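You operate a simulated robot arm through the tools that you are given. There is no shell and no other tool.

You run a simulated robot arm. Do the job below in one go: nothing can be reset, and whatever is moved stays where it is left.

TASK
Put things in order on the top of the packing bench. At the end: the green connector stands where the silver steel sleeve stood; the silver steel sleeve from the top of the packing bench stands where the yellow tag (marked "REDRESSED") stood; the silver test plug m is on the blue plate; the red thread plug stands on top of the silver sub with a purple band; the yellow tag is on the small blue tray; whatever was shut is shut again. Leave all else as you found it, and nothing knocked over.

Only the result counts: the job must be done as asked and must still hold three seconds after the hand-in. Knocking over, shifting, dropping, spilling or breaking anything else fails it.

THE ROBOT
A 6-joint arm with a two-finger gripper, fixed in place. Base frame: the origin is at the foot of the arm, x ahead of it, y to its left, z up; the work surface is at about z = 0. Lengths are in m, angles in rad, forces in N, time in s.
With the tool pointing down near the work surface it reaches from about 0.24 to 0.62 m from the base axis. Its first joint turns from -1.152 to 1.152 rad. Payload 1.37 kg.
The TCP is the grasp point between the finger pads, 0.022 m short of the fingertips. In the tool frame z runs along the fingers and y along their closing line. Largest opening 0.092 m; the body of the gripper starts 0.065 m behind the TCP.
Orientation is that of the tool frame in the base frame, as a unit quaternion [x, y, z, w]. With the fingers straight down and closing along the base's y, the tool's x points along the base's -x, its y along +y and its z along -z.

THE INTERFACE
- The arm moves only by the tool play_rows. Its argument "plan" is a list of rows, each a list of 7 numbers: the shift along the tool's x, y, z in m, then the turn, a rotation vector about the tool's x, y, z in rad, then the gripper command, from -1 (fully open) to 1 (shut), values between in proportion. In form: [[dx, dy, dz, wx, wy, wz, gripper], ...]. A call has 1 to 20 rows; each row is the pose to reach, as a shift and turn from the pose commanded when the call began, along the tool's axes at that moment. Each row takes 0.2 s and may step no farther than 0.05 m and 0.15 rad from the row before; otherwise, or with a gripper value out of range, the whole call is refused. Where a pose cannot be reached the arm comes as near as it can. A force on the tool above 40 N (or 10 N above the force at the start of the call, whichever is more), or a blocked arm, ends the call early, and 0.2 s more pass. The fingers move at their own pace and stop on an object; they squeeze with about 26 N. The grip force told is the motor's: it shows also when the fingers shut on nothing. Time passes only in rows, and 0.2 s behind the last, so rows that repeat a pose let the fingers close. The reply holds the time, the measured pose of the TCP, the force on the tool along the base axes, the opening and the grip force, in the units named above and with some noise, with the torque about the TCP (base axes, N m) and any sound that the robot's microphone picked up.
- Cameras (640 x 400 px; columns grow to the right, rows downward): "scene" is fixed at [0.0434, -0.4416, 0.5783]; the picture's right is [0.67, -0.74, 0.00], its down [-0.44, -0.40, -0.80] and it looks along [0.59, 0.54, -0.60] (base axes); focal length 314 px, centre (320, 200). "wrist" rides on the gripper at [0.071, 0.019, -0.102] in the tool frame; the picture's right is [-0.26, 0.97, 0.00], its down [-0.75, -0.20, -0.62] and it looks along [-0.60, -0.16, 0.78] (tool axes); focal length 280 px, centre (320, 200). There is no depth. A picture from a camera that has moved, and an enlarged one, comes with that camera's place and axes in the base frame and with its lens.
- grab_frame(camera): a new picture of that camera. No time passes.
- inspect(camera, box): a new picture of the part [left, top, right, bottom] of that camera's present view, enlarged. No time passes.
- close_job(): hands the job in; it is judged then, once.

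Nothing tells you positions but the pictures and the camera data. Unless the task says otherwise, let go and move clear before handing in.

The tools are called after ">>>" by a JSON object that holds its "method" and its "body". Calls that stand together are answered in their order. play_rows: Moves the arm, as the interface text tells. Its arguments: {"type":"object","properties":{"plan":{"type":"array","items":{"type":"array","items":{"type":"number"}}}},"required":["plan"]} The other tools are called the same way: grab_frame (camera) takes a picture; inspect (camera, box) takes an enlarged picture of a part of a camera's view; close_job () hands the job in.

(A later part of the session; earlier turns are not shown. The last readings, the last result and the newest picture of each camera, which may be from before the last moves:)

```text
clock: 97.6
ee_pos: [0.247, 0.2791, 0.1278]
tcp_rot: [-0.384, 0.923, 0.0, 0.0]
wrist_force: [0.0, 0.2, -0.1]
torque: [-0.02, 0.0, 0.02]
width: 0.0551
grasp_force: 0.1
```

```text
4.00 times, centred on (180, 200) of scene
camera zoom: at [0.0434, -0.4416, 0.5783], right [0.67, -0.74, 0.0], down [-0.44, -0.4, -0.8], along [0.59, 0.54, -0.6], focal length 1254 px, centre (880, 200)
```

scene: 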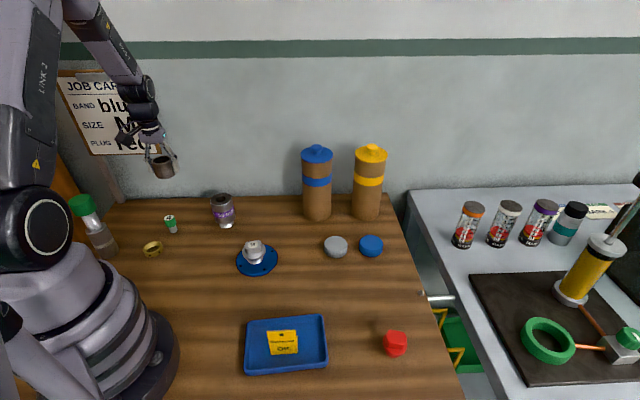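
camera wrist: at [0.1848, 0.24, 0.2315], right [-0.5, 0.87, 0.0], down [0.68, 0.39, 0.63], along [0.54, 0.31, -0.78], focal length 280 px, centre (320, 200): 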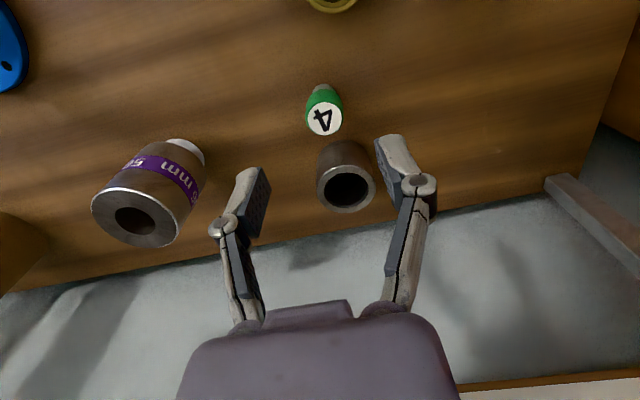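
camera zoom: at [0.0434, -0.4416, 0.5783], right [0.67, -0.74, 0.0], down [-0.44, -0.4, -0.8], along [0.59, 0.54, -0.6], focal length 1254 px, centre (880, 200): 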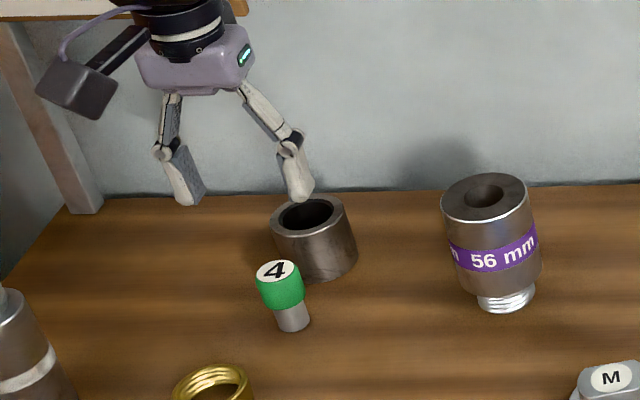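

The connector is centred under the gripper. I'll descend and grip it.

>>> {"method": "play_rows", "body": {"plan": [[0, 0.002, 0.025, 0, 0, 0, -0.2], [0, 0.002, 0.05, 0, 0, 0, -0.2], [0, 0.002, 0.075, 0, 0, 0, -0.2], [0, 0.002, 0.094, 0, 0, 0, -0.2], [0, 0.002, 0.094, 0, 0, 0, 0.2], [0, 0.002, 0.094, 0, 0, 0, 1], [0, 0.002, 0.094, 0, 0, 0, 1], [0, 0.002, 0.094, 0, 0, 0, 1]]}}

>>> {"method": "grab_frame", "body": {"camera": "wrist"}}

>>> {"method": "inspect", "body": {"camera": "scene", "box": [130, 150, 230, 250]}}

```text
clock: 99.4
ee_pos: [0.2481, 0.2839, 0.0338]
tcp_rot: [-0.383, 0.924, 0.0, 0.001]
wrist_force: [0.9, 0.1, -0.6]
torque: [0.0, 0.03, 0.01]
width: 0.0243
grasp_force: 26.1
```

```text
taken
camera wrist: at [0.1864, 0.2445, 0.137], right [-0.5, 0.87, 0.0], down [0.68, 0.39, 0.63], along [0.54, 0.31, -0.78], focal length 280 px, centre (320, 200)
```

wrist: 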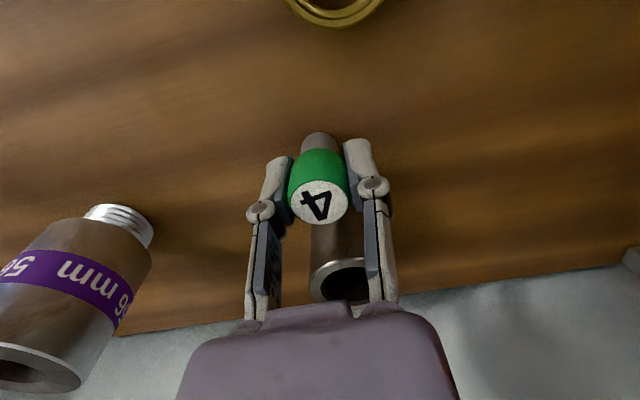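

```text
4.00 times, centred on (180, 200) of scene
camera zoom: at [0.0434, -0.4416, 0.5783], right [0.67, -0.74, 0.0], down [-0.44, -0.4, -0.8], along [0.59, 0.54, -0.6], focal length 1254 px, centre (880, 200)
```

zoom: 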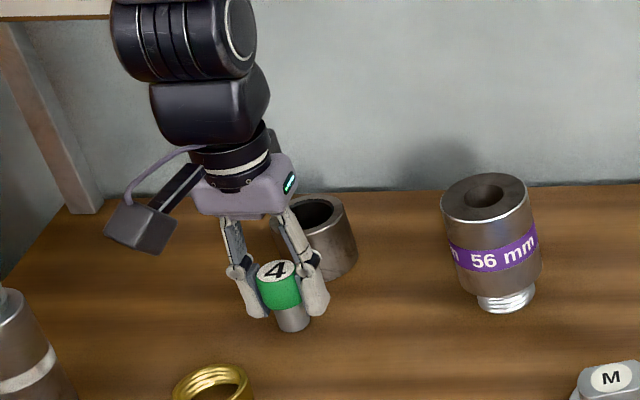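

The connector is gripped (24 mm). I'll lift it and carry it to the spot where the sleeve stood.

>>> {"method": "play_rows", "body": {"plan": [[0, 0, -0.015, 0, 0, 0, 1], [0, 0, -0.05, 0, 0, 0, 1], [0, 0, -0.095, 0, 0, 0, 1], [0, 0, -0.14, 0, 0, 0, 1], [-0.0086, -0.0373, -0.14, 0, 0, 0, 1], [-0.0171, -0.0746, -0.14, 0, 0, 0, 1], [-0.0257, -0.1119, -0.14, 0, 0, 0, 1], [-0.0342, -0.1491, -0.14, 0, 0, 0, 1], [-0.0428, -0.1864, -0.14, 0, 0, 0, 1], [-0.0513, -0.2237, -0.14, 0, 0, 0, 1], [-0.0599, -0.261, -0.14, 0, 0, 0, 1], [-0.0599, -0.261, -0.14, 0, 0, 0, 1]]}}

>>> {"method": "grab_frame", "body": {"camera": "scene"}}

>>> {"method": "grab_frame", "body": {"camera": "wrist"}}

```text
clock: 102.0
ee_pos: [0.474, 0.1357, 0.1755]
tcp_rot: [-0.384, 0.923, 0.001, -0.001]
wrist_force: [0.9, 0.2, 0.1]
torque: [0.0, -0.02, -0.02]
width: 0.0249
grasp_force: 26.5
```

```text
taken
```

scene: 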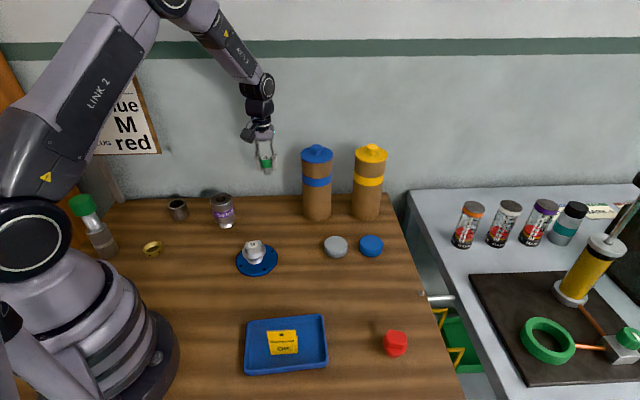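

```text
taken
camera wrist: at [0.4123, 0.0966, 0.2785], right [-0.5, 0.87, 0.0], down [0.68, 0.39, 0.63], along [0.54, 0.31, -0.78], focal length 280 px, centre (320, 200)
```

wrist: 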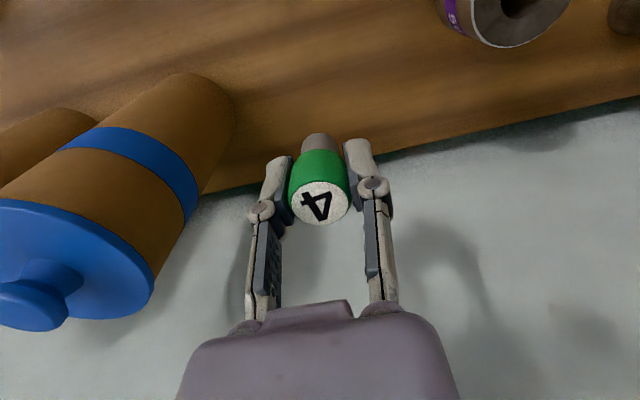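

The connector is over the sleeve's old spot. I'll lower it close to the bench and compare with the recorded sleeve picture.

>>> {"method": "play_rows", "body": {"plan": [[0, 0, 0.03, 0, 0, 0, 1], [0, 0, 0.06, 0, 0, 0, 1], [0, 0, 0.09, 0, 0, 0, 1], [0, 0, 0.115, 0, 0, 0, 1], [0, 0, 0.135, 0, 0, 0, 1], [0, 0, 0.135, 0, 0, 0, 1]]}}

>>> {"method": "inspect", "body": {"camera": "scene", "box": [250, 190, 290, 230]}}

```text
clock: 103.4
ee_pos: [0.473, 0.1391, 0.039]
tcp_rot: [-0.384, 0.924, 0.0, 0.0]
wrist_force: [0.4, 0.9, 0.2]
torque: [-0.03, 0.03, 0.02]
width: 0.0247
grasp_force: 26.1
```

```text
10.00 times, centred on (270, 210) of scene
camera zoom: at [0.0434, -0.4416, 0.5783], right [0.67, -0.74, 0.0], down [-0.44, -0.4, -0.8], along [0.59, 0.54, -0.6], focal length 3136 px, centre (820, 100)
```

zoom: 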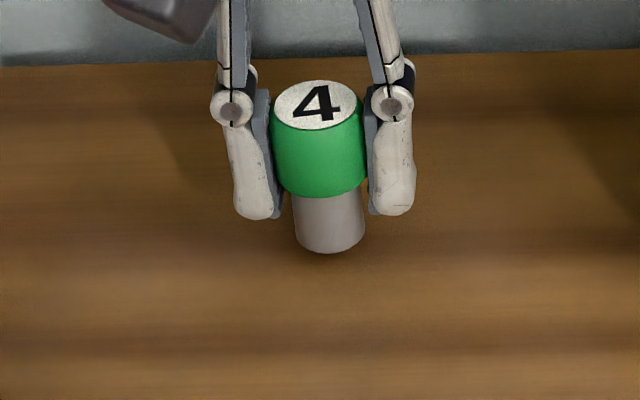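

The connector's base lines up with the sleeve's old centre. I'll lower it to contact.

>>> {"method": "play_rows", "body": {"plan": [[0, 0, 0.002, 0, 0, 0, 1], [0, 0, 0.004, 0, 0, 0, 1]]}}

>>> {"method": "play_rows", "body": {"plan": [[0, 0, 0.001, 0, 0, 0, 1]]}}

>>> {"method": "play_rows", "body": {"plan": [[0, 0, 0.0007, 0, 0, 0, 1]]}}

```text
clock: 104.0
ee_pos: [0.4732, 0.1393, 0.0342]
tcp_rot: [-0.384, 0.923, 0.001, -0.001]
wrist_force: [0.6, 0.7, 0.6]
torque: [-0.02, 0.01, 0.01]
width: 0.025
grasp_force: 26.1
```

```text
clock: 104.4
ee_pos: [0.4738, 0.1376, 0.0335]
tcp_rot: [-0.383, 0.924, 0.0, -0.001]
wrist_force: [0.5, 0.0, -0.2]
torque: [-0.05, 0.05, 0.0]
width: 0.0247
grasp_force: 26.0
```

```text
clock: 104.8
ee_pos: [0.4742, 0.1387, 0.0338]
tcp_rot: [-0.383, 0.924, 0.0, -0.001]
wrist_force: [-1.1, -1.4, 4.8]
torque: [-0.04, 0.04, -0.01]
width: 0.0247
grasp_force: 26.3
```

The connector is on the bench. I'll open slowly and rise straight up.

>>> {"method": "play_rows", "body": {"plan": [[0, 0, 0, 0, 0, 0, 0.5], [0, 0, 0, 0, 0, 0, 0.3], [0, 0, 0, 0, 0, 0, 0.1], [0, 0, 0, 0, 0, 0, -0.1], [0, 0, 0, 0, 0, 0, -0.2], [0, 0, -0.02, 0, 0, 0, -0.2], [0, 0, -0.05, 0, 0, 0, -0.2], [0, 0, -0.09, 0, 0, 0, -0.2], [0, 0, -0.13, 0, 0, 0, -0.2], [0, 0, -0.16, 0, 0, 0, -0.2]]}}

>>> {"method": "inspect", "body": {"camera": "scene", "box": [250, 190, 290, 230]}}

>>> {"method": "grab_frame", "body": {"camera": "scene"}}

```text
clock: 107.0
ee_pos: [0.4765, 0.1385, 0.1961]
tcp_rot: [-0.383, 0.924, 0.0, 0.0]
wrist_force: [-0.4, 0.2, -0.7]
torque: [-0.03, 0.01, 0.03]
width: 0.0551
grasp_force: 0.1
```

```text
10.00 times, centred on (270, 210) of scene
camera zoom: at [0.0434, -0.4416, 0.5783], right [0.67, -0.74, 0.0], down [-0.44, -0.4, -0.8], along [0.59, 0.54, -0.6], focal length 3136 px, centre (820, 100)
```

zoom: 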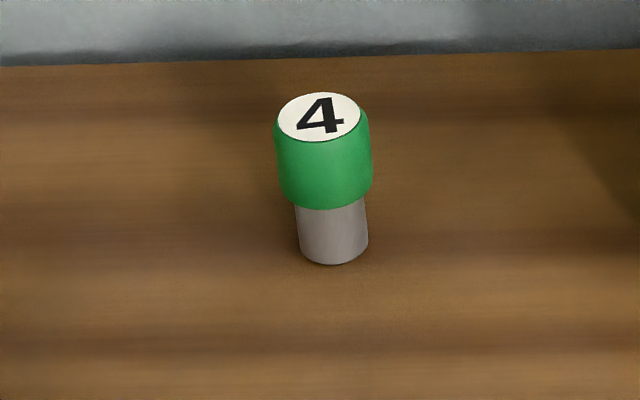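

```text
taken
```

scene: 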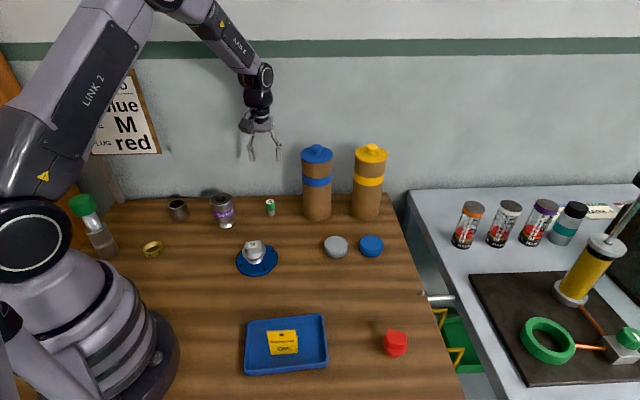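

The connector stands on the sleeve's old spot. Last is the red plug. I'll travel at height to hover over it with the fingers turned to its head flats.

>>> {"method": "play_rows", "body": {"plan": [[0.0326, -0.0197, 0.0, 0, 0, 0.1373, -0.3], [0.0653, -0.0394, 0.0, 0, 0, 0.2746, -0.3], [0.0979, -0.0591, 0.0, 0, 0, 0.4119, -0.3], [0.1305, -0.0788, 0.0, 0, 0, 0.5492, -0.3], [0.1632, -0.0985, 0.0, 0, 0, 0.6865, -0.3], [0.1958, -0.1182, 0.0, 0, 0, 0.8238, -0.3], [0.2284, -0.1378, 0.0, 0, 0, 0.9612, -0.3], [0.261, -0.1575, 0.005, 0, 0, 1.0985, -0.3], [0.2937, -0.1772, 0.01, 0, 0, 1.2358, -0.3], [0.3263, -0.1969, 0.015, 0, 0, 1.3731, -0.3], [0.3589, -0.2166, 0.02, 0, 0, 1.5104, -0.3], [0.3916, -0.2363, 0.03, 0, 0, 1.6477, -0.3], [0.4242, -0.256, 0.036, 0, 0, 1.785, -0.3], [0.4242, -0.256, 0.036, 0, 0, 1.785, -0.3]]}}

>>> {"method": "grab_frame", "body": {"camera": "wrist"}}

>>> {"method": "grab_frame", "body": {"camera": "scene"}}

```text
clock: 110.0
ee_pos: [0.3574, -0.3417, 0.1555]
tcp_rot: [0.48, 0.877, 0.0, 0.0]
wrist_force: [0.0, 0.1, -0.1]
torque: [0.02, 0.01, 0.0]
width: 0.0599
grasp_force: 0.1
```

```text
taken
camera wrist: at [0.3369, -0.2725, 0.2594], right [0.95, 0.3, 0.0], down [0.24, -0.74, 0.62], along [0.19, -0.6, -0.78], focal length 280 px, centre (320, 200)
```

wrist: 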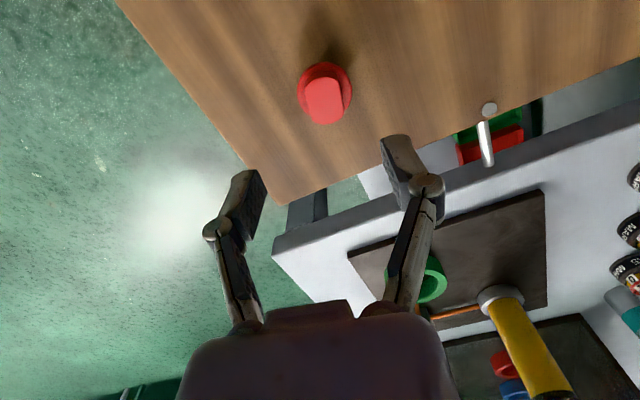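

```text
taken
```

scene: 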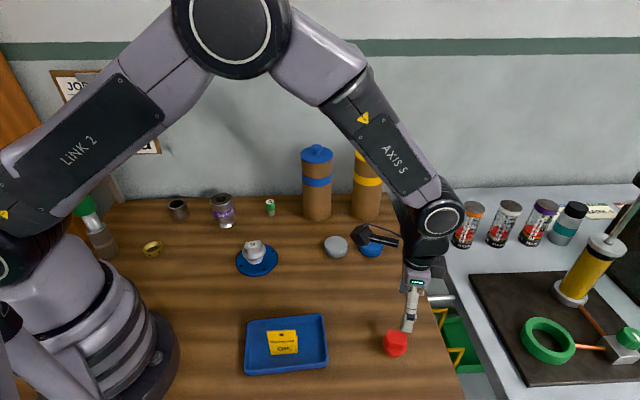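

>>> {"method": "inspect", "body": {"camera": "wrist", "box": [275, 40, 375, 140]}}

>>> {"method": "inspect", "body": {"camera": "scene", "box": [375, 320, 415, 365]}}

```text
4.00 times, centred on (325, 90) of wrist
camera zoom: at [0.3369, -0.2725, 0.2594], right [0.95, 0.3, 0.0], down [0.24, -0.74, 0.62], along [0.19, -0.6, -0.78], focal length 1122 px, centre (300, 640)
```

zoom: 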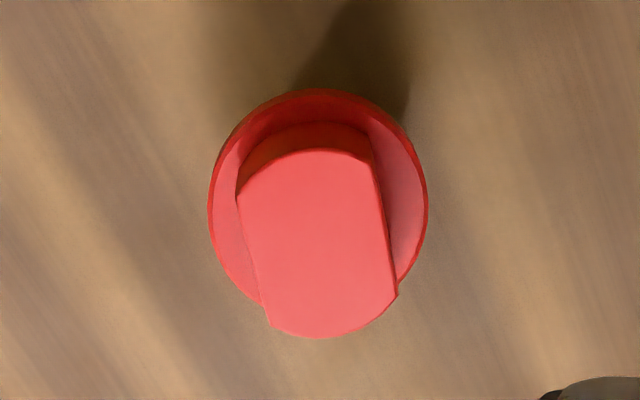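

```text
8.89 times, centred on (395, 342) of scene
camera zoom: at [0.0434, -0.4416, 0.5783], right [0.67, -0.74, 0.0], down [-0.44, -0.4, -0.8], along [0.59, 0.54, -0.6], focal length 2788 px, centre (-347, -1067)
```

zoom: 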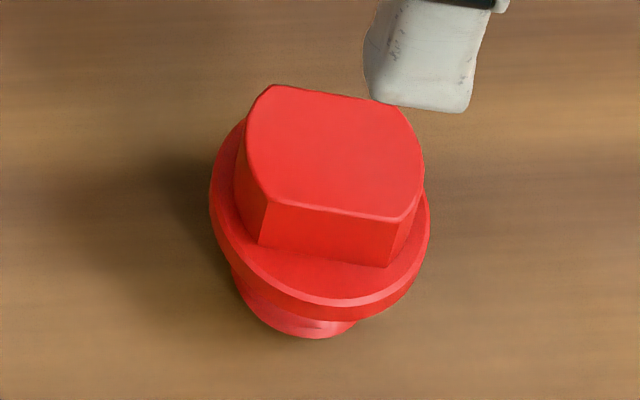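

The red plug's head is aligned with the fingers. I'll trim a few millimetres, descend so the tips stay above its flange, and grip.

>>> {"method": "play_rows", "body": {"plan": [[-0.0026, 0.0031, 0.025, 0, 0, 0, -0.3], [-0.0026, 0.0031, 0.05, 0, 0, 0, -0.3], [-0.0026, 0.0031, 0.075, 0, 0, 0, -0.3], [-0.0026, 0.0031, 0.095, 0, 0, 0, -0.3], [-0.0026, 0.0031, 0.105, 0, 0, 0, -0.3], [-0.0026, 0.0031, 0.105, 0, 0, 0, 0.2], [-0.0026, 0.0031, 0.105, 0, 0, 0, 1], [-0.0026, 0.0031, 0.105, 0, 0, 0, 1], [-0.0026, 0.0031, 0.105, 0, 0, 0, 1]]}}

>>> {"method": "grab_frame", "body": {"camera": "wrist"}}

>>> {"method": "inspect", "body": {"camera": "scene", "box": [365, 300, 425, 370]}}

```text
clock: 112.0
ee_pos: [0.362, -0.3426, 0.053]
tcp_rot: [0.479, 0.878, 0.0, 0.002]
wrist_force: [2.4, 0.9, 16.9]
torque: [0.06, -0.07, -0.01]
width: 0.025
grasp_force: 25.8
```

```text
taken
camera wrist: at [0.3407, -0.2751, 0.1564], right [0.95, 0.3, 0.0], down [0.23, -0.74, 0.63], along [0.19, -0.6, -0.78], focal length 280 px, centre (320, 200)
```

wrist: 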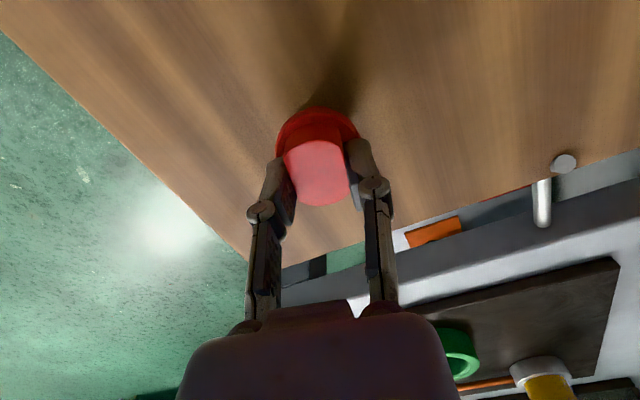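

```text
5.71 times, centred on (395, 335) of scene
camera zoom: at [0.0433, -0.4415, 0.5784], right [0.67, -0.74, 0.0], down [-0.44, -0.4, -0.8], along [0.59, 0.54, -0.6], focal length 1792 px, centre (-109, -571)
```

zoom: 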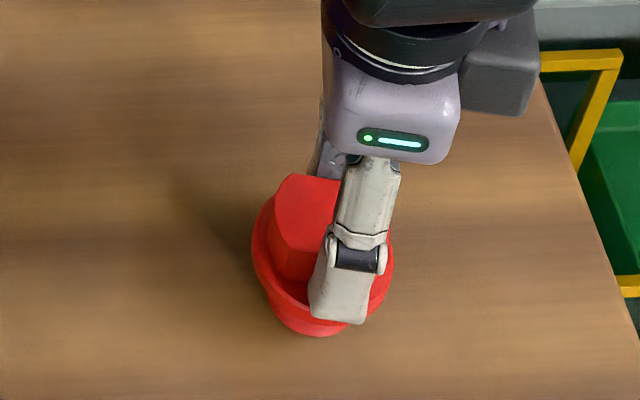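

The red plug is gripped with the fingertips resting on its flange. I'll lift it high and carry it across to above the purple-banded sub.

>>> {"method": "play_rows", "body": {"plan": [[0, 0, -0.015, 0, 0, 0, 1], [0, 0, -0.05, 0, 0, 0, 1], [0, 0, -0.1, 0, 0, 0, 1], [0, 0, -0.15, 0, 0, 0, 1], [0.0348, 0.0223, -0.15, 0, 0, -0.0923, 1], [0.0697, 0.0446, -0.15, 0, 0, -0.1846, 1], [0.1045, 0.0668, -0.15, 0, 0, -0.2769, 1], [0.1394, 0.0891, -0.15, 0, 0, -0.3692, 1], [0.1742, 0.1114, -0.15, 0, 0, -0.4615, 1], [0.2091, 0.1337, -0.15, 0, 0, -0.5538, 1], [0.2439, 0.156, -0.15, 0, 0, -0.6461, 1], [0.2788, 0.1783, -0.15, 0, 0, -0.7384, 1], [0.3136, 0.2005, -0.15, 0, 0, -0.8307, 1], [0.3485, 0.2228, -0.15, 0, 0, -0.923, 1], [0.3833, 0.2451, -0.15, 0, 0, -1.0153, 1], [0.4181, 0.2674, -0.15, 0, 0, -1.1076, 1], [0.453, 0.2897, -0.15, 0, 0, -1.2, 1], [0.453, 0.2897, -0.15, 0, 0, -1.2, 1]]}}

>>> {"method": "grab_frame", "body": {"camera": "wrist"}}

>>> {"method": "grab_frame", "body": {"camera": "scene"}}

```text
clock: 115.8
ee_pos: [0.3588, 0.2012, 0.2049]
tcp_rot: [-0.101, 0.995, 0.0, -0.001]
wrist_force: [0.9, 0.1, -0.8]
torque: [-0.03, -0.01, -0.01]
width: 0.0249
grasp_force: 26.1
```

```text
taken
camera wrist: at [0.2861, 0.2029, 0.3078], right [0.06, 1.0, 0.0], down [0.78, -0.05, 0.62], along [0.62, -0.04, -0.78], focal length 280 px, centre (320, 200)
```

wrist: 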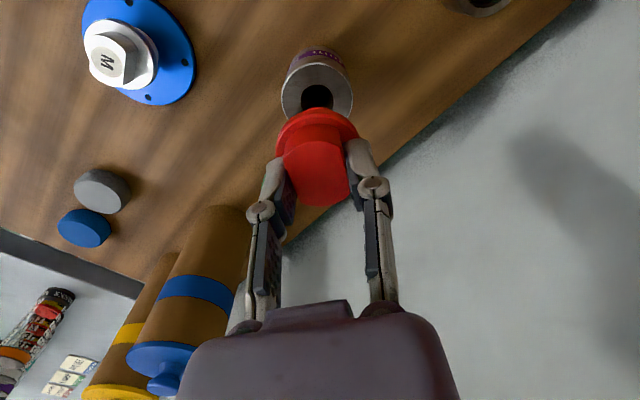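

```text
taken
```

scene: 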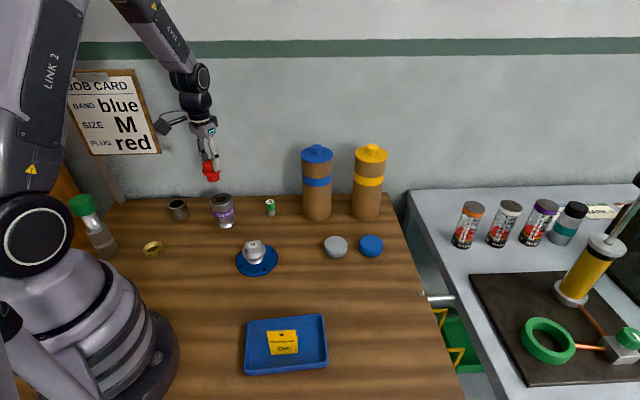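

>>> {"method": "inspect", "body": {"camera": "wrist", "box": [250, 30, 390, 130]}}

>>> {"method": "inspect", "body": {"camera": "scene", "box": [190, 140, 250, 240]}}

```text
4.00 times, centred on (320, 80) of wrist
camera zoom: at [0.2861, 0.2029, 0.3078], right [0.06, 1.0, 0.0], down [0.78, -0.05, 0.62], along [0.62, -0.04, -0.78], focal length 1122 px, centre (320, 680)
```

zoom: 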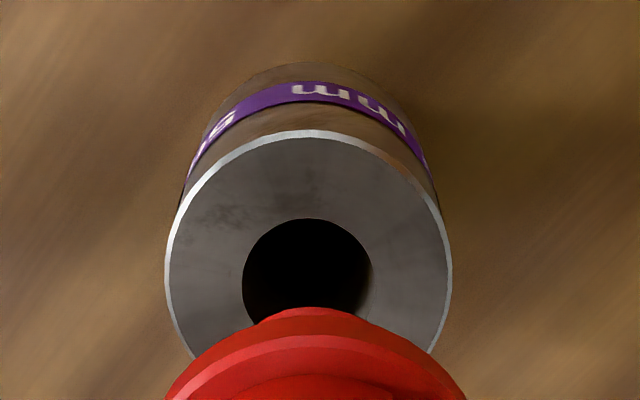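

```text
4.00 times, centred on (220, 190) of scene
camera zoom: at [0.0434, -0.4416, 0.5783], right [0.67, -0.74, 0.0], down [-0.44, -0.4, -0.8], along [0.59, 0.54, -0.6], focal length 1254 px, centre (720, 240)
```

zoom: 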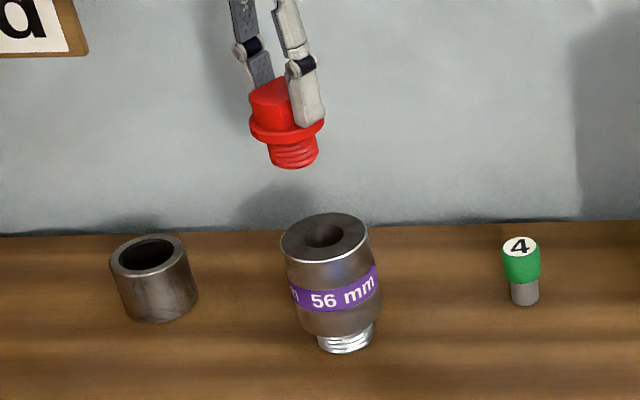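

>>> {"method": "inspect", "body": {"camera": "wrist", "box": [250, 90, 390, 230]}}

>>> {"method": "inspect", "body": {"camera": "scene", "box": [195, 150, 235, 190]}}

```text
2.86 times, centred on (320, 160) of wrist
camera zoom: at [0.2861, 0.2029, 0.3078], right [0.06, 1.0, 0.0], down [0.78, -0.05, 0.62], along [0.62, -0.04, -0.78], focal length 801 px, centre (320, 314)
```

zoom: 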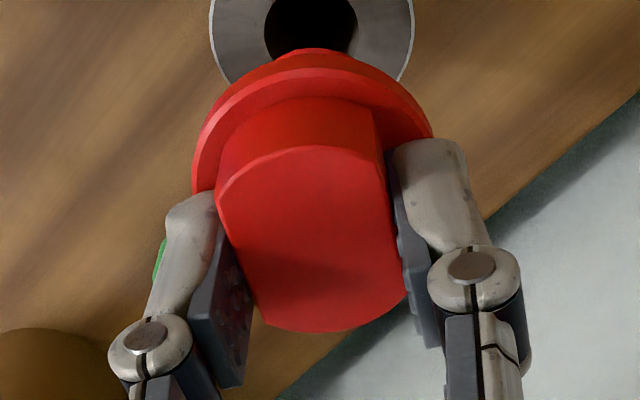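

```text
10.00 times, centred on (215, 170) of scene
camera zoom: at [0.0434, -0.4416, 0.5783], right [0.67, -0.74, 0.0], down [-0.44, -0.4, -0.8], along [0.59, 0.54, -0.6], focal length 3136 px, centre (1370, 500)
```

zoom: 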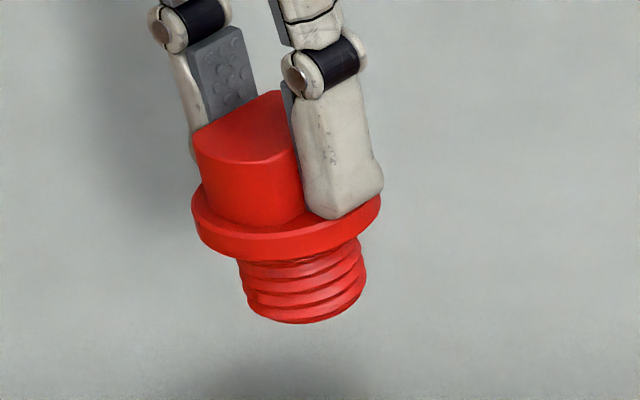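

The plug's thread (about 30 mm) is wider than the sub's bore (about 26 mm), so it will stand on the rim and needs good centring. I'll trim the position and lower to just above the sub.

>>> {"method": "play_rows", "body": {"plan": [[-0.0019, -0.0027, 0.015, 0, 0, 0, 1], [-0.0019, -0.0027, 0.03, 0, 0, 0, 1], [-0.0019, -0.0027, 0.045, 0, 0, 0, 1], [-0.0019, -0.0027, 0.05, 0, 0, 0, 1], [-0.0019, -0.0027, 0.05, 0, 0, 0, 1]]}}

>>> {"method": "inspect", "body": {"camera": "scene", "box": [195, 165, 255, 235]}}

>>> {"method": "inspect", "body": {"camera": "wrist", "box": [250, 60, 390, 200]}}

```text
clock: 117.0
ee_pos: [0.3593, 0.194, 0.1527]
tcp_rot: [-0.101, 0.995, 0.0, -0.001]
wrist_force: [-0.2, -0.7, -0.6]
torque: [-0.01, 0.02, 0.01]
width: 0.0251
grasp_force: 25.8
```

```text
5.71 times, centred on (225, 200) of scene
camera zoom: at [0.0434, -0.4416, 0.5783], right [0.67, -0.74, 0.0], down [-0.44, -0.4, -0.8], along [0.59, 0.54, -0.6], focal length 1792 px, centre (863, 200)
```

zoom: 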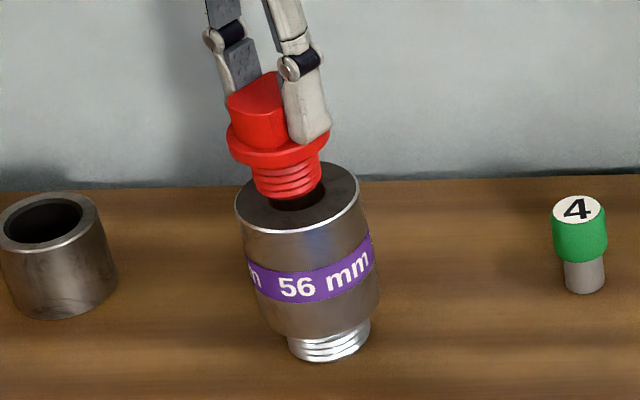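

```text
2.86 times, centred on (320, 130) of wrist
camera zoom: at [0.2873, 0.1966, 0.2561], right [0.06, 1.0, 0.0], down [0.78, -0.05, 0.62], along [0.62, -0.04, -0.78], focal length 801 px, centre (320, 400)
```

zoom: 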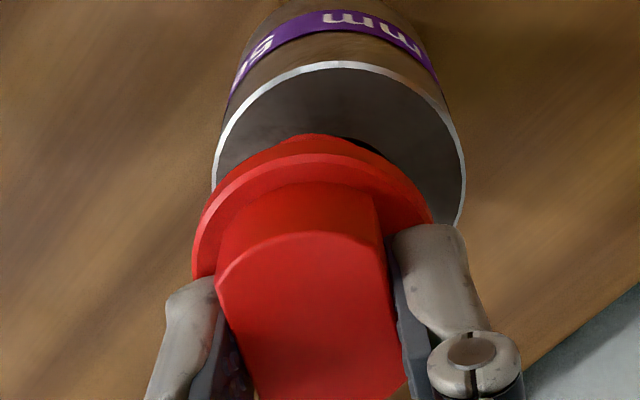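

The arm had still been settling, so the plug is a few millimetres off. I'll take sharper views to refine the alignment before setting it down.

>>> {"method": "play_rows", "body": {"plan": [[0, 0, 0, 0, 0, 0, 1], [0, 0, 0, 0, 0, 0, 1]]}}

>>> {"method": "inspect", "body": {"camera": "scene", "box": [205, 178, 245, 213]}}

>>> {"method": "inspect", "body": {"camera": "wrist", "box": [280, 70, 370, 140]}}

```text
clock: 117.6
ee_pos: [0.3587, 0.1941, 0.1532]
tcp_rot: [-0.102, 0.995, 0.0, 0.001]
wrist_force: [-0.3, 0.3, 0.6]
torque: [0.03, 0.0, 0.02]
width: 0.0249
grasp_force: 25.6
```

```text
11.43 times, centred on (225, 196) of scene
camera zoom: at [0.0434, -0.4416, 0.5783], right [0.67, -0.74, 0.0], down [-0.44, -0.4, -0.8], along [0.59, 0.54, -0.6], focal length 3584 px, centre (1406, 251)
```

zoom: 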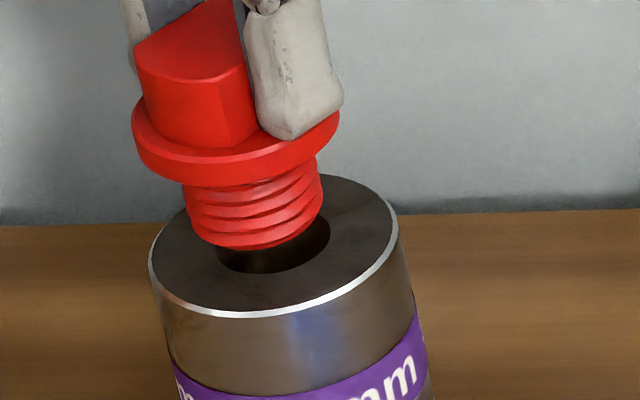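

```text
5.71 times, centred on (325, 105) of wrist
camera zoom: at [0.2873, 0.1967, 0.2563], right [0.06, 1.0, 0.0], down [0.78, -0.05, 0.62], along [0.62, -0.04, -0.78], focal length 1602 px, centre (291, 743)
```

zoom: 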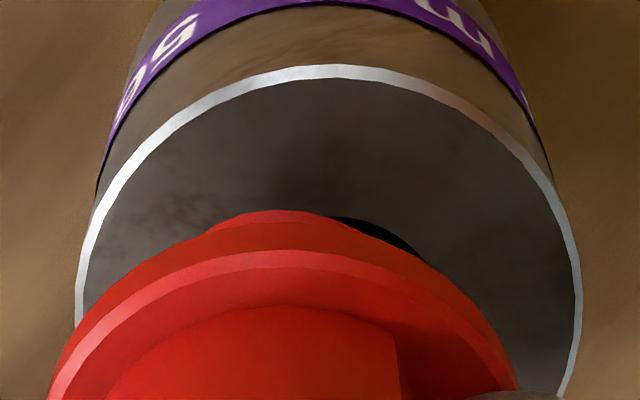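

Combining both views, the plug should move about 3.5 mm in x and 2.5 mm in y. I'll apply that and come down to just above the rim, where parallax is small.

>>> {"method": "play_rows", "body": {"plan": [[-0.002, 0.0009, 0.003, 0, 0, 0, 1], [-0.0039, 0.0017, 0.006, 0, 0, 0, 1], [-0.0039, 0.0017, 0.0075, 0, 0, 0, 1], [-0.0039, 0.0017, 0.0075, 0, 0, 0, 1], [-0.0039, 0.0017, 0.0075, 0, 0, 0, 1]]}}

>>> {"method": "inspect", "body": {"camera": "scene", "box": [205, 178, 245, 213]}}

>>> {"method": "inspect", "body": {"camera": "wrist", "box": [280, 80, 370, 150]}}

```text
clock: 118.8
ee_pos: [0.3632, 0.1963, 0.1451]
tcp_rot: [-0.101, 0.995, 0.0, 0.0]
wrist_force: [-0.9, -0.1, -0.7]
torque: [0.0, -0.01, -0.01]
width: 0.0253
grasp_force: 26.1
```

```text
11.43 times, centred on (225, 196) of scene
camera zoom: at [0.0434, -0.4416, 0.5783], right [0.67, -0.74, 0.0], down [-0.44, -0.4, -0.8], along [0.59, 0.54, -0.6], focal length 3584 px, centre (1406, 251)
```

zoom: 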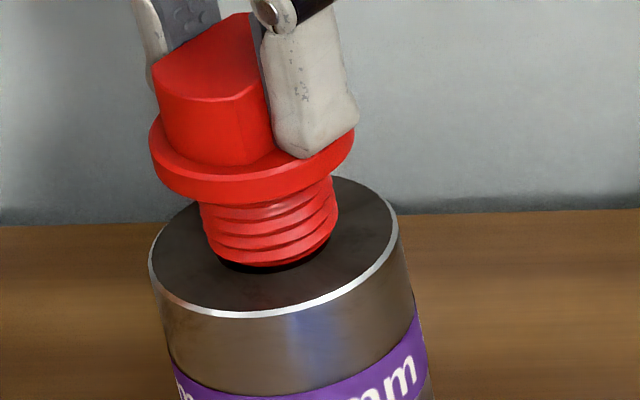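

```text
5.71 times, centred on (325, 115) of wrist
camera zoom: at [0.2912, 0.1987, 0.2485], right [0.06, 1.0, 0.0], down [0.78, -0.05, 0.62], along [0.62, -0.04, -0.78], focal length 1602 px, centre (291, 686)
```

zoom: 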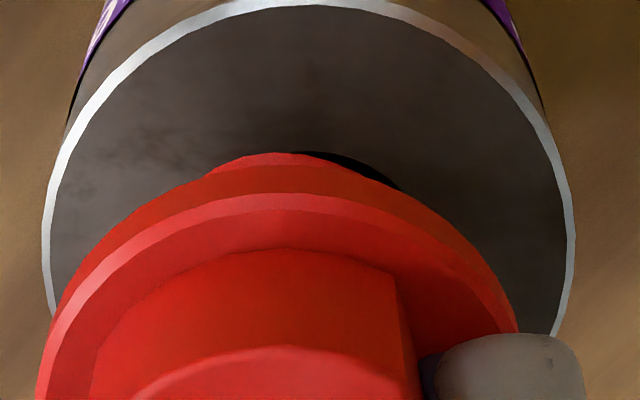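

The plug is now within a couple of millimetres of the sub's centre. I'll nudge 1 mm and lower in tiny steps to contact.

>>> {"method": "play_rows", "body": {"plan": [[0.0004, 0.001, 0.001, 0, 0, 0, 1], [0.0004, 0.001, 0.0015, 0, 0, 0, 1]]}}

>>> {"method": "play_rows", "body": {"plan": [[0, 0, 0.001, 0, 0, 0, 1]]}}

>>> {"method": "play_rows", "body": {"plan": [[0, 0, 0.001, 0, 0, 0, 1]]}}

```text
clock: 119.4
ee_pos: [0.3625, 0.1976, 0.1424]
tcp_rot: [-0.102, 0.995, 0.0, 0.0]
wrist_force: [0.5, -0.3, 0.3]
torque: [0.01, 0.01, 0.03]
width: 0.0248
grasp_force: 25.9
```

```text
clock: 119.8
ee_pos: [0.3641, 0.197, 0.1433]
tcp_rot: [-0.101, 0.995, 0.0, 0.0]
wrist_force: [-1.3, 0.6, 1.9]
torque: [-0.01, 0.0, 0.02]
width: 0.0249
grasp_force: 26.1
```

```text
clock: 120.2
ee_pos: [0.3638, 0.1979, 0.1425]
tcp_rot: [-0.101, 0.995, 0.001, 0.0]
wrist_force: [-4.3, -0.5, 18.8]
torque: [-0.06, 0.25, 0.01]
width: 0.0251
grasp_force: 26.5
```

The plug has touched down with the contact centred. I'll check the view before releasing.

>>> {"method": "play_rows", "body": {"plan": [[0, 0, -0.0008, 0, 0, 0, 1], [0, 0, -0.0008, 0, 0, 0, 1]]}}

>>> {"method": "inspect", "body": {"camera": "scene", "box": [205, 178, 245, 213]}}

>>> {"method": "inspect", "body": {"camera": "wrist", "box": [260, 80, 390, 200]}}

```text
clock: 120.8
ee_pos: [0.3643, 0.197, 0.1432]
tcp_rot: [-0.1, 0.995, 0.0, 0.0]
wrist_force: [-1.9, -0.8, 12.9]
torque: [-0.07, 0.1, -0.02]
width: 0.0249
grasp_force: 26.2
```

```text
11.43 times, centred on (225, 196) of scene
camera zoom: at [0.0433, -0.4416, 0.5783], right [0.67, -0.74, 0.0], down [-0.44, -0.4, -0.8], along [0.59, 0.54, -0.6], focal length 3584 px, centre (1406, 251)
```

zoom: 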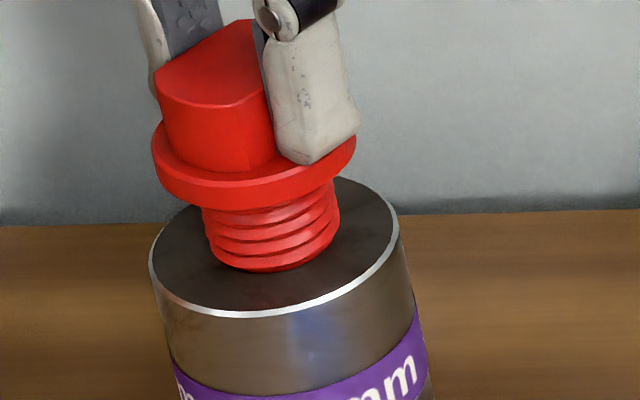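

```text
3.33 times, centred on (325, 140) of wrist
camera zoom: at [0.292, 0.2002, 0.2456], right [0.06, 1.0, 0.0], down [0.78, -0.05, 0.63], along [0.62, -0.04, -0.78], focal length 935 px, centre (303, 400)
```

zoom: 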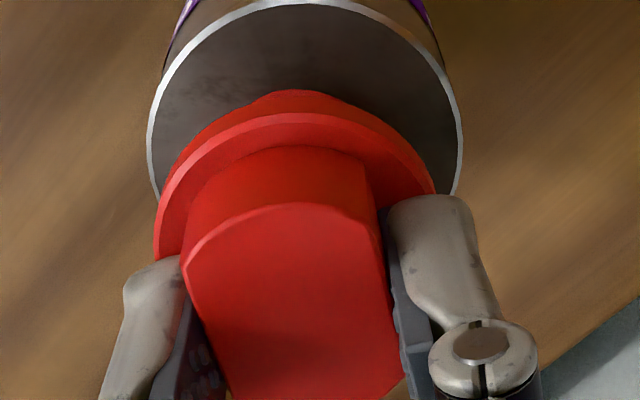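

The plug sits about 2 mm too far from the base. I'll lift a hair, shift back, and set it down again.

>>> {"method": "play_rows", "body": {"plan": [[0, 0, -0.002, 0, 0, 0, 1], [0.002, 0.0004, -0.002, 0, 0, 0, 1], [0.002, 0.0004, -0.002, 0, 0, 0, 1], [0.002, 0.0004, 0.0, 0, 0, 0, 1]]}}

>>> {"method": "inspect", "body": {"camera": "scene", "box": [205, 178, 245, 213]}}

```text
clock: 121.8
ee_pos: [0.3607, 0.1972, 0.1418]
tcp_rot: [-0.102, 0.995, 0.0, 0.001]
wrist_force: [-0.7, 1.0, 0.5]
torque: [0.04, -0.04, 0.0]
width: 0.0252
grasp_force: 25.9
```

```text
11.43 times, centred on (225, 196) of scene
camera zoom: at [0.0434, -0.4416, 0.5783], right [0.67, -0.74, 0.0], down [-0.44, -0.4, -0.8], along [0.59, 0.54, -0.6], focal length 3584 px, centre (1406, 251)
```

zoom: 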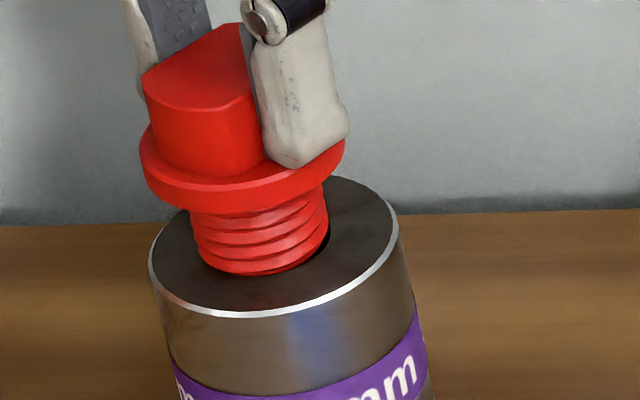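

By the scene view the plug is now about 3 mm off toward +y. I'll lift clear, shift, and check again before lowering.

>>> {"method": "play_rows", "body": {"plan": [[0, 0, -0.003, 0, 0, 0, 1], [0, -0.003, -0.003, 0, 0, 0, 1], [0, -0.003, -0.003, 0, 0, 0, 1], [0, -0.003, -0.003, 0, 0, 0, 1]]}}

>>> {"method": "inspect", "body": {"camera": "scene", "box": [205, 178, 245, 213]}}

>>> {"method": "inspect", "body": {"camera": "wrist", "box": [260, 80, 390, 200]}}

```text
clock: 122.8
ee_pos: [0.3617, 0.1944, 0.1459]
tcp_rot: [-0.101, 0.995, 0.0, -0.001]
wrist_force: [0.2, -0.1, 0.6]
torque: [-0.03, 0.01, 0.01]
width: 0.0249
grasp_force: 25.7
```

```text
11.43 times, centred on (225, 196) of scene
camera zoom: at [0.0434, -0.4416, 0.5783], right [0.67, -0.74, 0.0], down [-0.44, -0.4, -0.8], along [0.59, 0.54, -0.6], focal length 3584 px, centre (1406, 251)
```

zoom: 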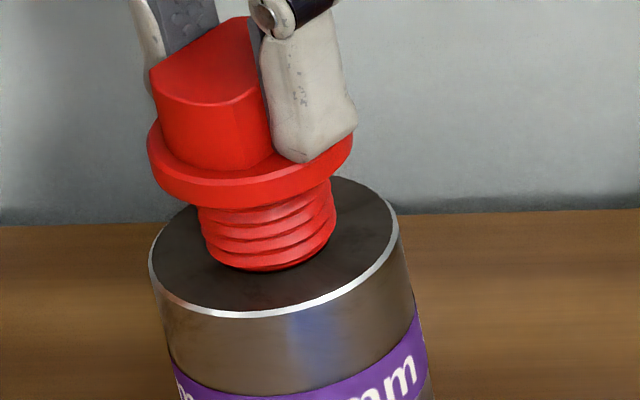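

```text
3.33 times, centred on (325, 140) of wrist
camera zoom: at [0.2898, 0.1973, 0.2487], right [0.06, 1.0, 0.0], down [0.78, -0.05, 0.62], along [0.62, -0.04, -0.78], focal length 935 px, centre (303, 400)
```

zoom: 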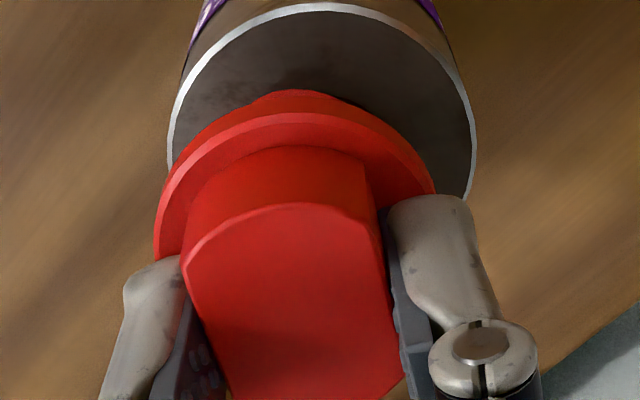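

>>> {"method": "inspect", "body": {"camera": "scene", "box": [212, 190, 242, 212]}}

>>> {"method": "inspect", "body": {"camera": "wrist", "box": [270, 80, 370, 130]}}

```text
16.00 times, centred on (227, 201) of scene
camera zoom: at [0.0434, -0.4416, 0.5783], right [0.67, -0.74, 0.0], down [-0.44, -0.4, -0.8], along [0.59, 0.54, -0.6], focal length 5018 px, centre (1808, 184)
```

zoom: 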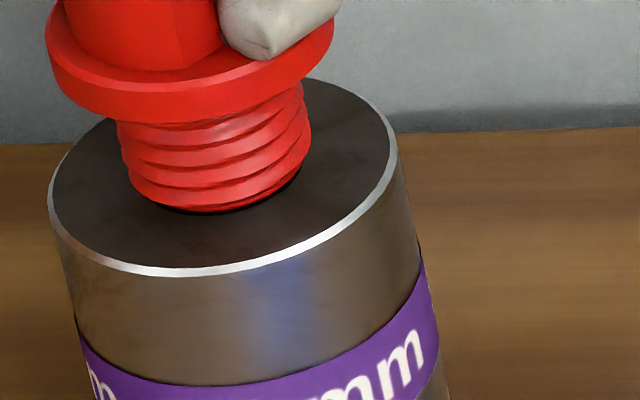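

```text
6.40 times, centred on (320, 105) of wrist
camera zoom: at [0.2898, 0.1973, 0.2487], right [0.06, 1.0, 0.0], down [0.78, -0.05, 0.62], along [0.62, -0.04, -0.78], focal length 1794 px, centre (320, 808)
```

zoom: 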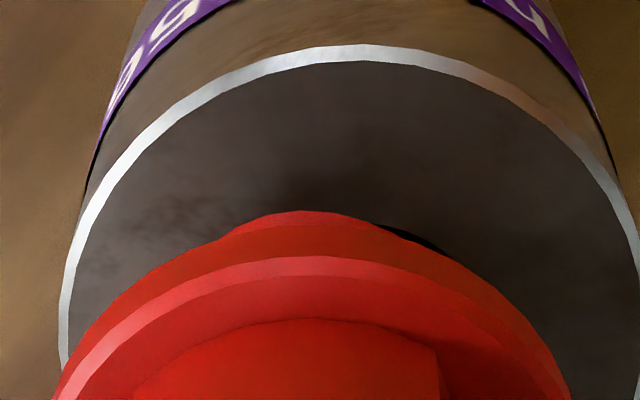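

The two views disagree by a few millimetres, but the plug sat lowest with no force at the previous spot, so that spot was the best centred. I'll go back there and lower stepwise, reading the force.

>>> {"method": "play_rows", "body": {"plan": [[0, 0.0015, 0, 0, 0, 0, 1], [0, 0.0027, 0, 0, 0, 0, 1], [0, 0.0027, 0, 0, 0, 0, 1], [0, 0.0027, 0.0015, 0, 0, 0, 1]]}}

>>> {"method": "play_rows", "body": {"plan": [[0, 0, 0.001, 0, 0, 0, 1]]}}

>>> {"method": "play_rows", "body": {"plan": [[0, 0, 0.001, 0, 0, 0, 1]]}}

>>> {"method": "play_rows", "body": {"plan": [[0, 0, 0.001, 0, 0, 0, 1]]}}

```text
clock: 123.8
ee_pos: [0.3613, 0.1968, 0.1439]
tcp_rot: [-0.101, 0.995, -0.001, 0.0]
wrist_force: [0.1, 0.0, -0.9]
torque: [-0.01, -0.01, 0.02]
width: 0.0253
grasp_force: 26.0
```

```text
clock: 124.2
ee_pos: [0.3604, 0.1972, 0.1433]
tcp_rot: [-0.101, 0.995, -0.001, 0.0]
wrist_force: [-0.6, -1.4, 4.5]
torque: [-0.04, 0.02, 0.02]
width: 0.0247
grasp_force: 26.1
```

```text
clock: 124.6
ee_pos: [0.3608, 0.1983, 0.1419]
tcp_rot: [-0.102, 0.995, 0.001, 0.001]
wrist_force: [-4.2, -3.6, 23.2]
torque: [-0.24, 0.22, -0.01]
width: 0.0248
grasp_force: 25.5
```

```text
clock: 125.0
ee_pos: [0.3629, 0.1969, 0.1425]
tcp_rot: [-0.101, 0.995, 0.001, 0.001]
wrist_force: [-1.8, -0.8, 9.3]
torque: [-0.07, 0.12, 0.0]
width: 0.0247
grasp_force: 26.2
stopped in row 1: the force on the tool passed its limit at 42 N (the readings are from after the stop); the commanded pose is now the measured one
```

The plug is seated on the rim. I'll relax the pressure and look at it from both cameras.

>>> {"method": "play_rows", "body": {"plan": [[0, 0, -0.0006, 0, 0, 0, 1], [0, 0, -0.0006, 0, 0, 0, 1]]}}

>>> {"method": "inspect", "body": {"camera": "scene", "box": [205, 178, 245, 213]}}

>>> {"method": "inspect", "body": {"camera": "wrist", "box": [260, 80, 390, 200]}}

>>> {"method": "inspect", "body": {"camera": "scene", "box": [205, 185, 245, 235]}}

```text
clock: 125.7
ee_pos: [0.3613, 0.1977, 0.1426]
tcp_rot: [-0.101, 0.995, 0.001, 0.002]
wrist_force: [-0.2, 0.1, 0.0]
torque: [-0.01, -0.02, -0.01]
width: 0.0249
grasp_force: 26.3
```

```text
11.43 times, centred on (225, 196) of scene
camera zoom: at [0.0434, -0.4416, 0.5783], right [0.67, -0.74, 0.0], down [-0.44, -0.4, -0.8], along [0.59, 0.54, -0.6], focal length 3584 px, centre (1406, 251)
```

zoom: 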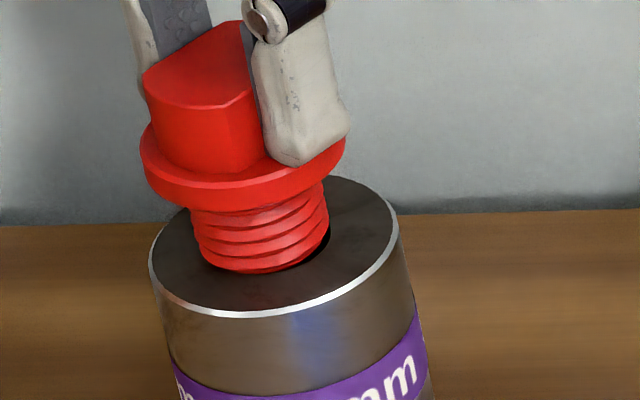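

```text
3.33 times, centred on (325, 140) of wrist
camera zoom: at [0.2897, 0.2012, 0.2454], right [0.06, 1.0, 0.0], down [0.78, -0.05, 0.63], along [0.63, -0.04, -0.78], focal length 935 px, centre (303, 400)
```

zoom: 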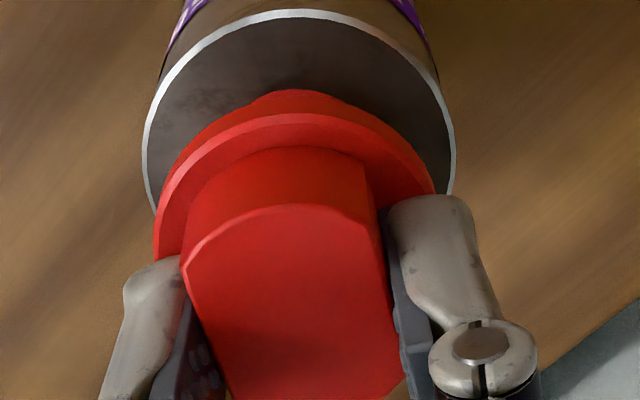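

```text
8.00 times, centred on (225, 210) of scene
camera zoom: at [0.0434, -0.4416, 0.5783], right [0.67, -0.74, 0.0], down [-0.44, -0.4, -0.8], along [0.59, 0.54, -0.6], focal length 2509 px, centre (1080, 120)
```

zoom: 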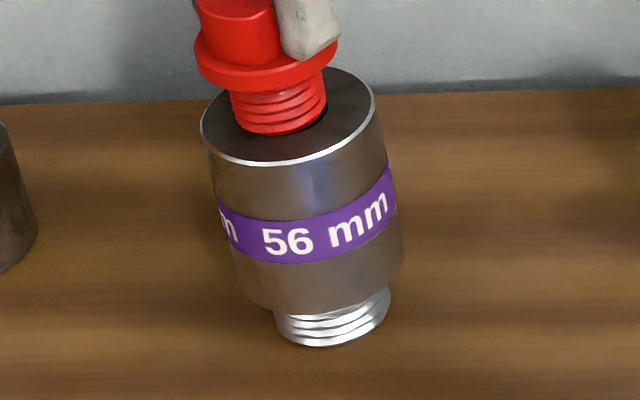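

A thin crescent of the bore shows on the -y side here, and at the last spot it showed on the +y side. The true centre is about halfway, so I'll shift back 1.3 mm and set the plug down.

>>> {"method": "play_rows", "body": {"plan": [[0, 0, -0.002, 0, 0, 0, 1], [0.0011, -0.0011, -0.002, 0, 0, 0, 1], [0.0011, -0.0011, -0.002, 0, 0, 0, 1], [0.0011, -0.0011, -0.0005, 0, 0, 0, 1]]}}

>>> {"method": "play_rows", "body": {"plan": [[0, 0, 0.0008, 0, 0, 0, 1]]}}

>>> {"method": "inspect", "body": {"camera": "scene", "box": [212, 185, 242, 212]}}

>>> {"method": "inspect", "body": {"camera": "wrist", "box": [270, 80, 370, 130]}}

```text
clock: 126.7
ee_pos: [0.3604, 0.1971, 0.1433]
tcp_rot: [-0.101, 0.995, 0.001, 0.001]
wrist_force: [0.3, -0.2, -0.4]
torque: [-0.03, 0.02, -0.01]
width: 0.025
grasp_force: 25.6
```

```text
clock: 127.0
ee_pos: [0.3604, 0.1964, 0.1416]
tcp_rot: [-0.101, 0.995, 0.001, 0.001]
wrist_force: [0.5, 0.2, 0.3]
torque: [-0.02, -0.04, 0.04]
width: 0.0247
grasp_force: 26.2
```

```text
14.81 times, centred on (227, 198) of scene
camera zoom: at [0.0434, -0.4416, 0.5783], right [0.67, -0.74, 0.0], down [-0.44, -0.4, -0.8], along [0.59, 0.54, -0.6], focal length 4646 px, centre (1698, 222)
```

zoom: 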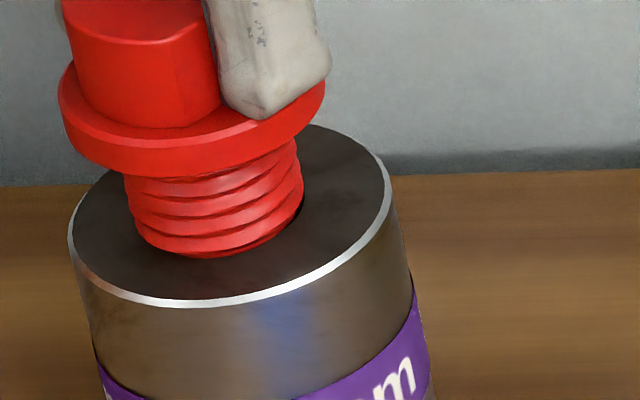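

```text
6.40 times, centred on (320, 105) of wrist
camera zoom: at [0.2888, 0.1993, 0.2454], right [0.06, 1.0, 0.0], down [0.78, -0.05, 0.63], along [0.63, -0.04, -0.78], focal length 1794 px, centre (320, 808)
```

zoom: 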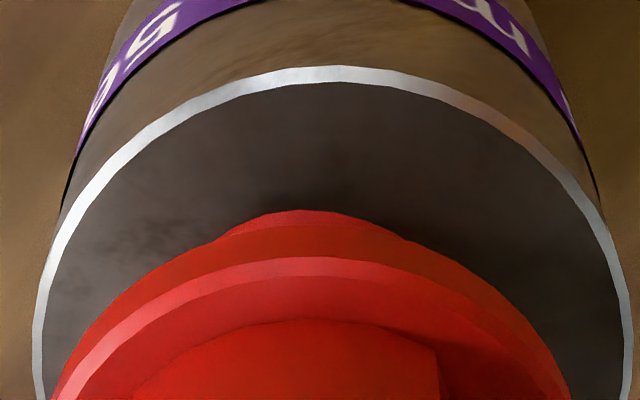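

The bore is now covered on both visible sides. I'll continue down gently until contact.

>>> {"method": "play_rows", "body": {"plan": [[0, 0, 0.0007, 0, 0, 0, 1]]}}

>>> {"method": "play_rows", "body": {"plan": [[0, 0, 0.0007, 0, 0, 0, 1]]}}

```text
clock: 127.5
ee_pos: [0.3616, 0.1969, 0.1421]
tcp_rot: [-0.101, 0.995, 0.002, 0.002]
wrist_force: [-3.3, 1.3, 12.0]
torque: [-0.02, 0.21, 0.02]
width: 0.0248
grasp_force: 25.6
```

```text
clock: 127.8
ee_pos: [0.3619, 0.1972, 0.1429]
tcp_rot: [-0.102, 0.995, 0.0, 0.002]
wrist_force: [-5.4, -3.1, 27.1]
torque: [-0.2, 0.35, -0.01]
width: 0.0249
grasp_force: 26.1
```

The plug is firmly seated. I'll ease off the pressure, open slowly, and rise straight up.

>>> {"method": "play_rows", "body": {"plan": [[0, 0, -0.0012, 0, 0, 0, 1], [0, 0, -0.0012, 0, 0, 0, 1]]}}

>>> {"method": "play_rows", "body": {"plan": [[0, 0, 0, 0, 0, 0, 0.42], [0, 0, 0, 0, 0, 0, 0.35], [0, 0, 0, 0, 0, 0, 0.2], [0, 0, 0, 0, 0, 0, 0.0], [0, 0, 0, 0, 0, 0, -0.1]]}}

>>> {"method": "inspect", "body": {"camera": "scene", "box": [205, 170, 245, 220]}}

```text
clock: 128.4
ee_pos: [0.3616, 0.1961, 0.1421]
tcp_rot: [-0.102, 0.995, 0.001, 0.002]
wrist_force: [-1.9, -0.3, 18.4]
torque: [-0.03, 0.07, 0.01]
width: 0.0249
grasp_force: 26.0
```

```text
clock: 129.7
ee_pos: [0.3601, 0.1961, 0.1426]
tcp_rot: [-0.101, 0.995, 0.001, 0.001]
wrist_force: [0.0, -0.2, 0.0]
torque: [0.0, 0.02, -0.01]
width: 0.0503
grasp_force: 0.0
```

```text
8.00 times, centred on (225, 195) of scene
camera zoom: at [0.0434, -0.4416, 0.5783], right [0.67, -0.74, 0.0], down [-0.44, -0.4, -0.8], along [0.59, 0.54, -0.6], focal length 2509 px, centre (1080, 240)
```

zoom: 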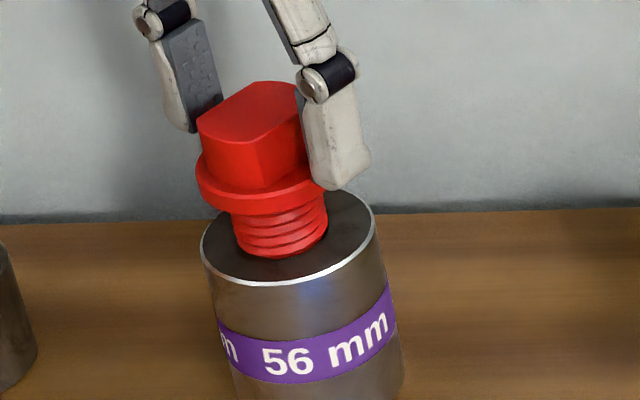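

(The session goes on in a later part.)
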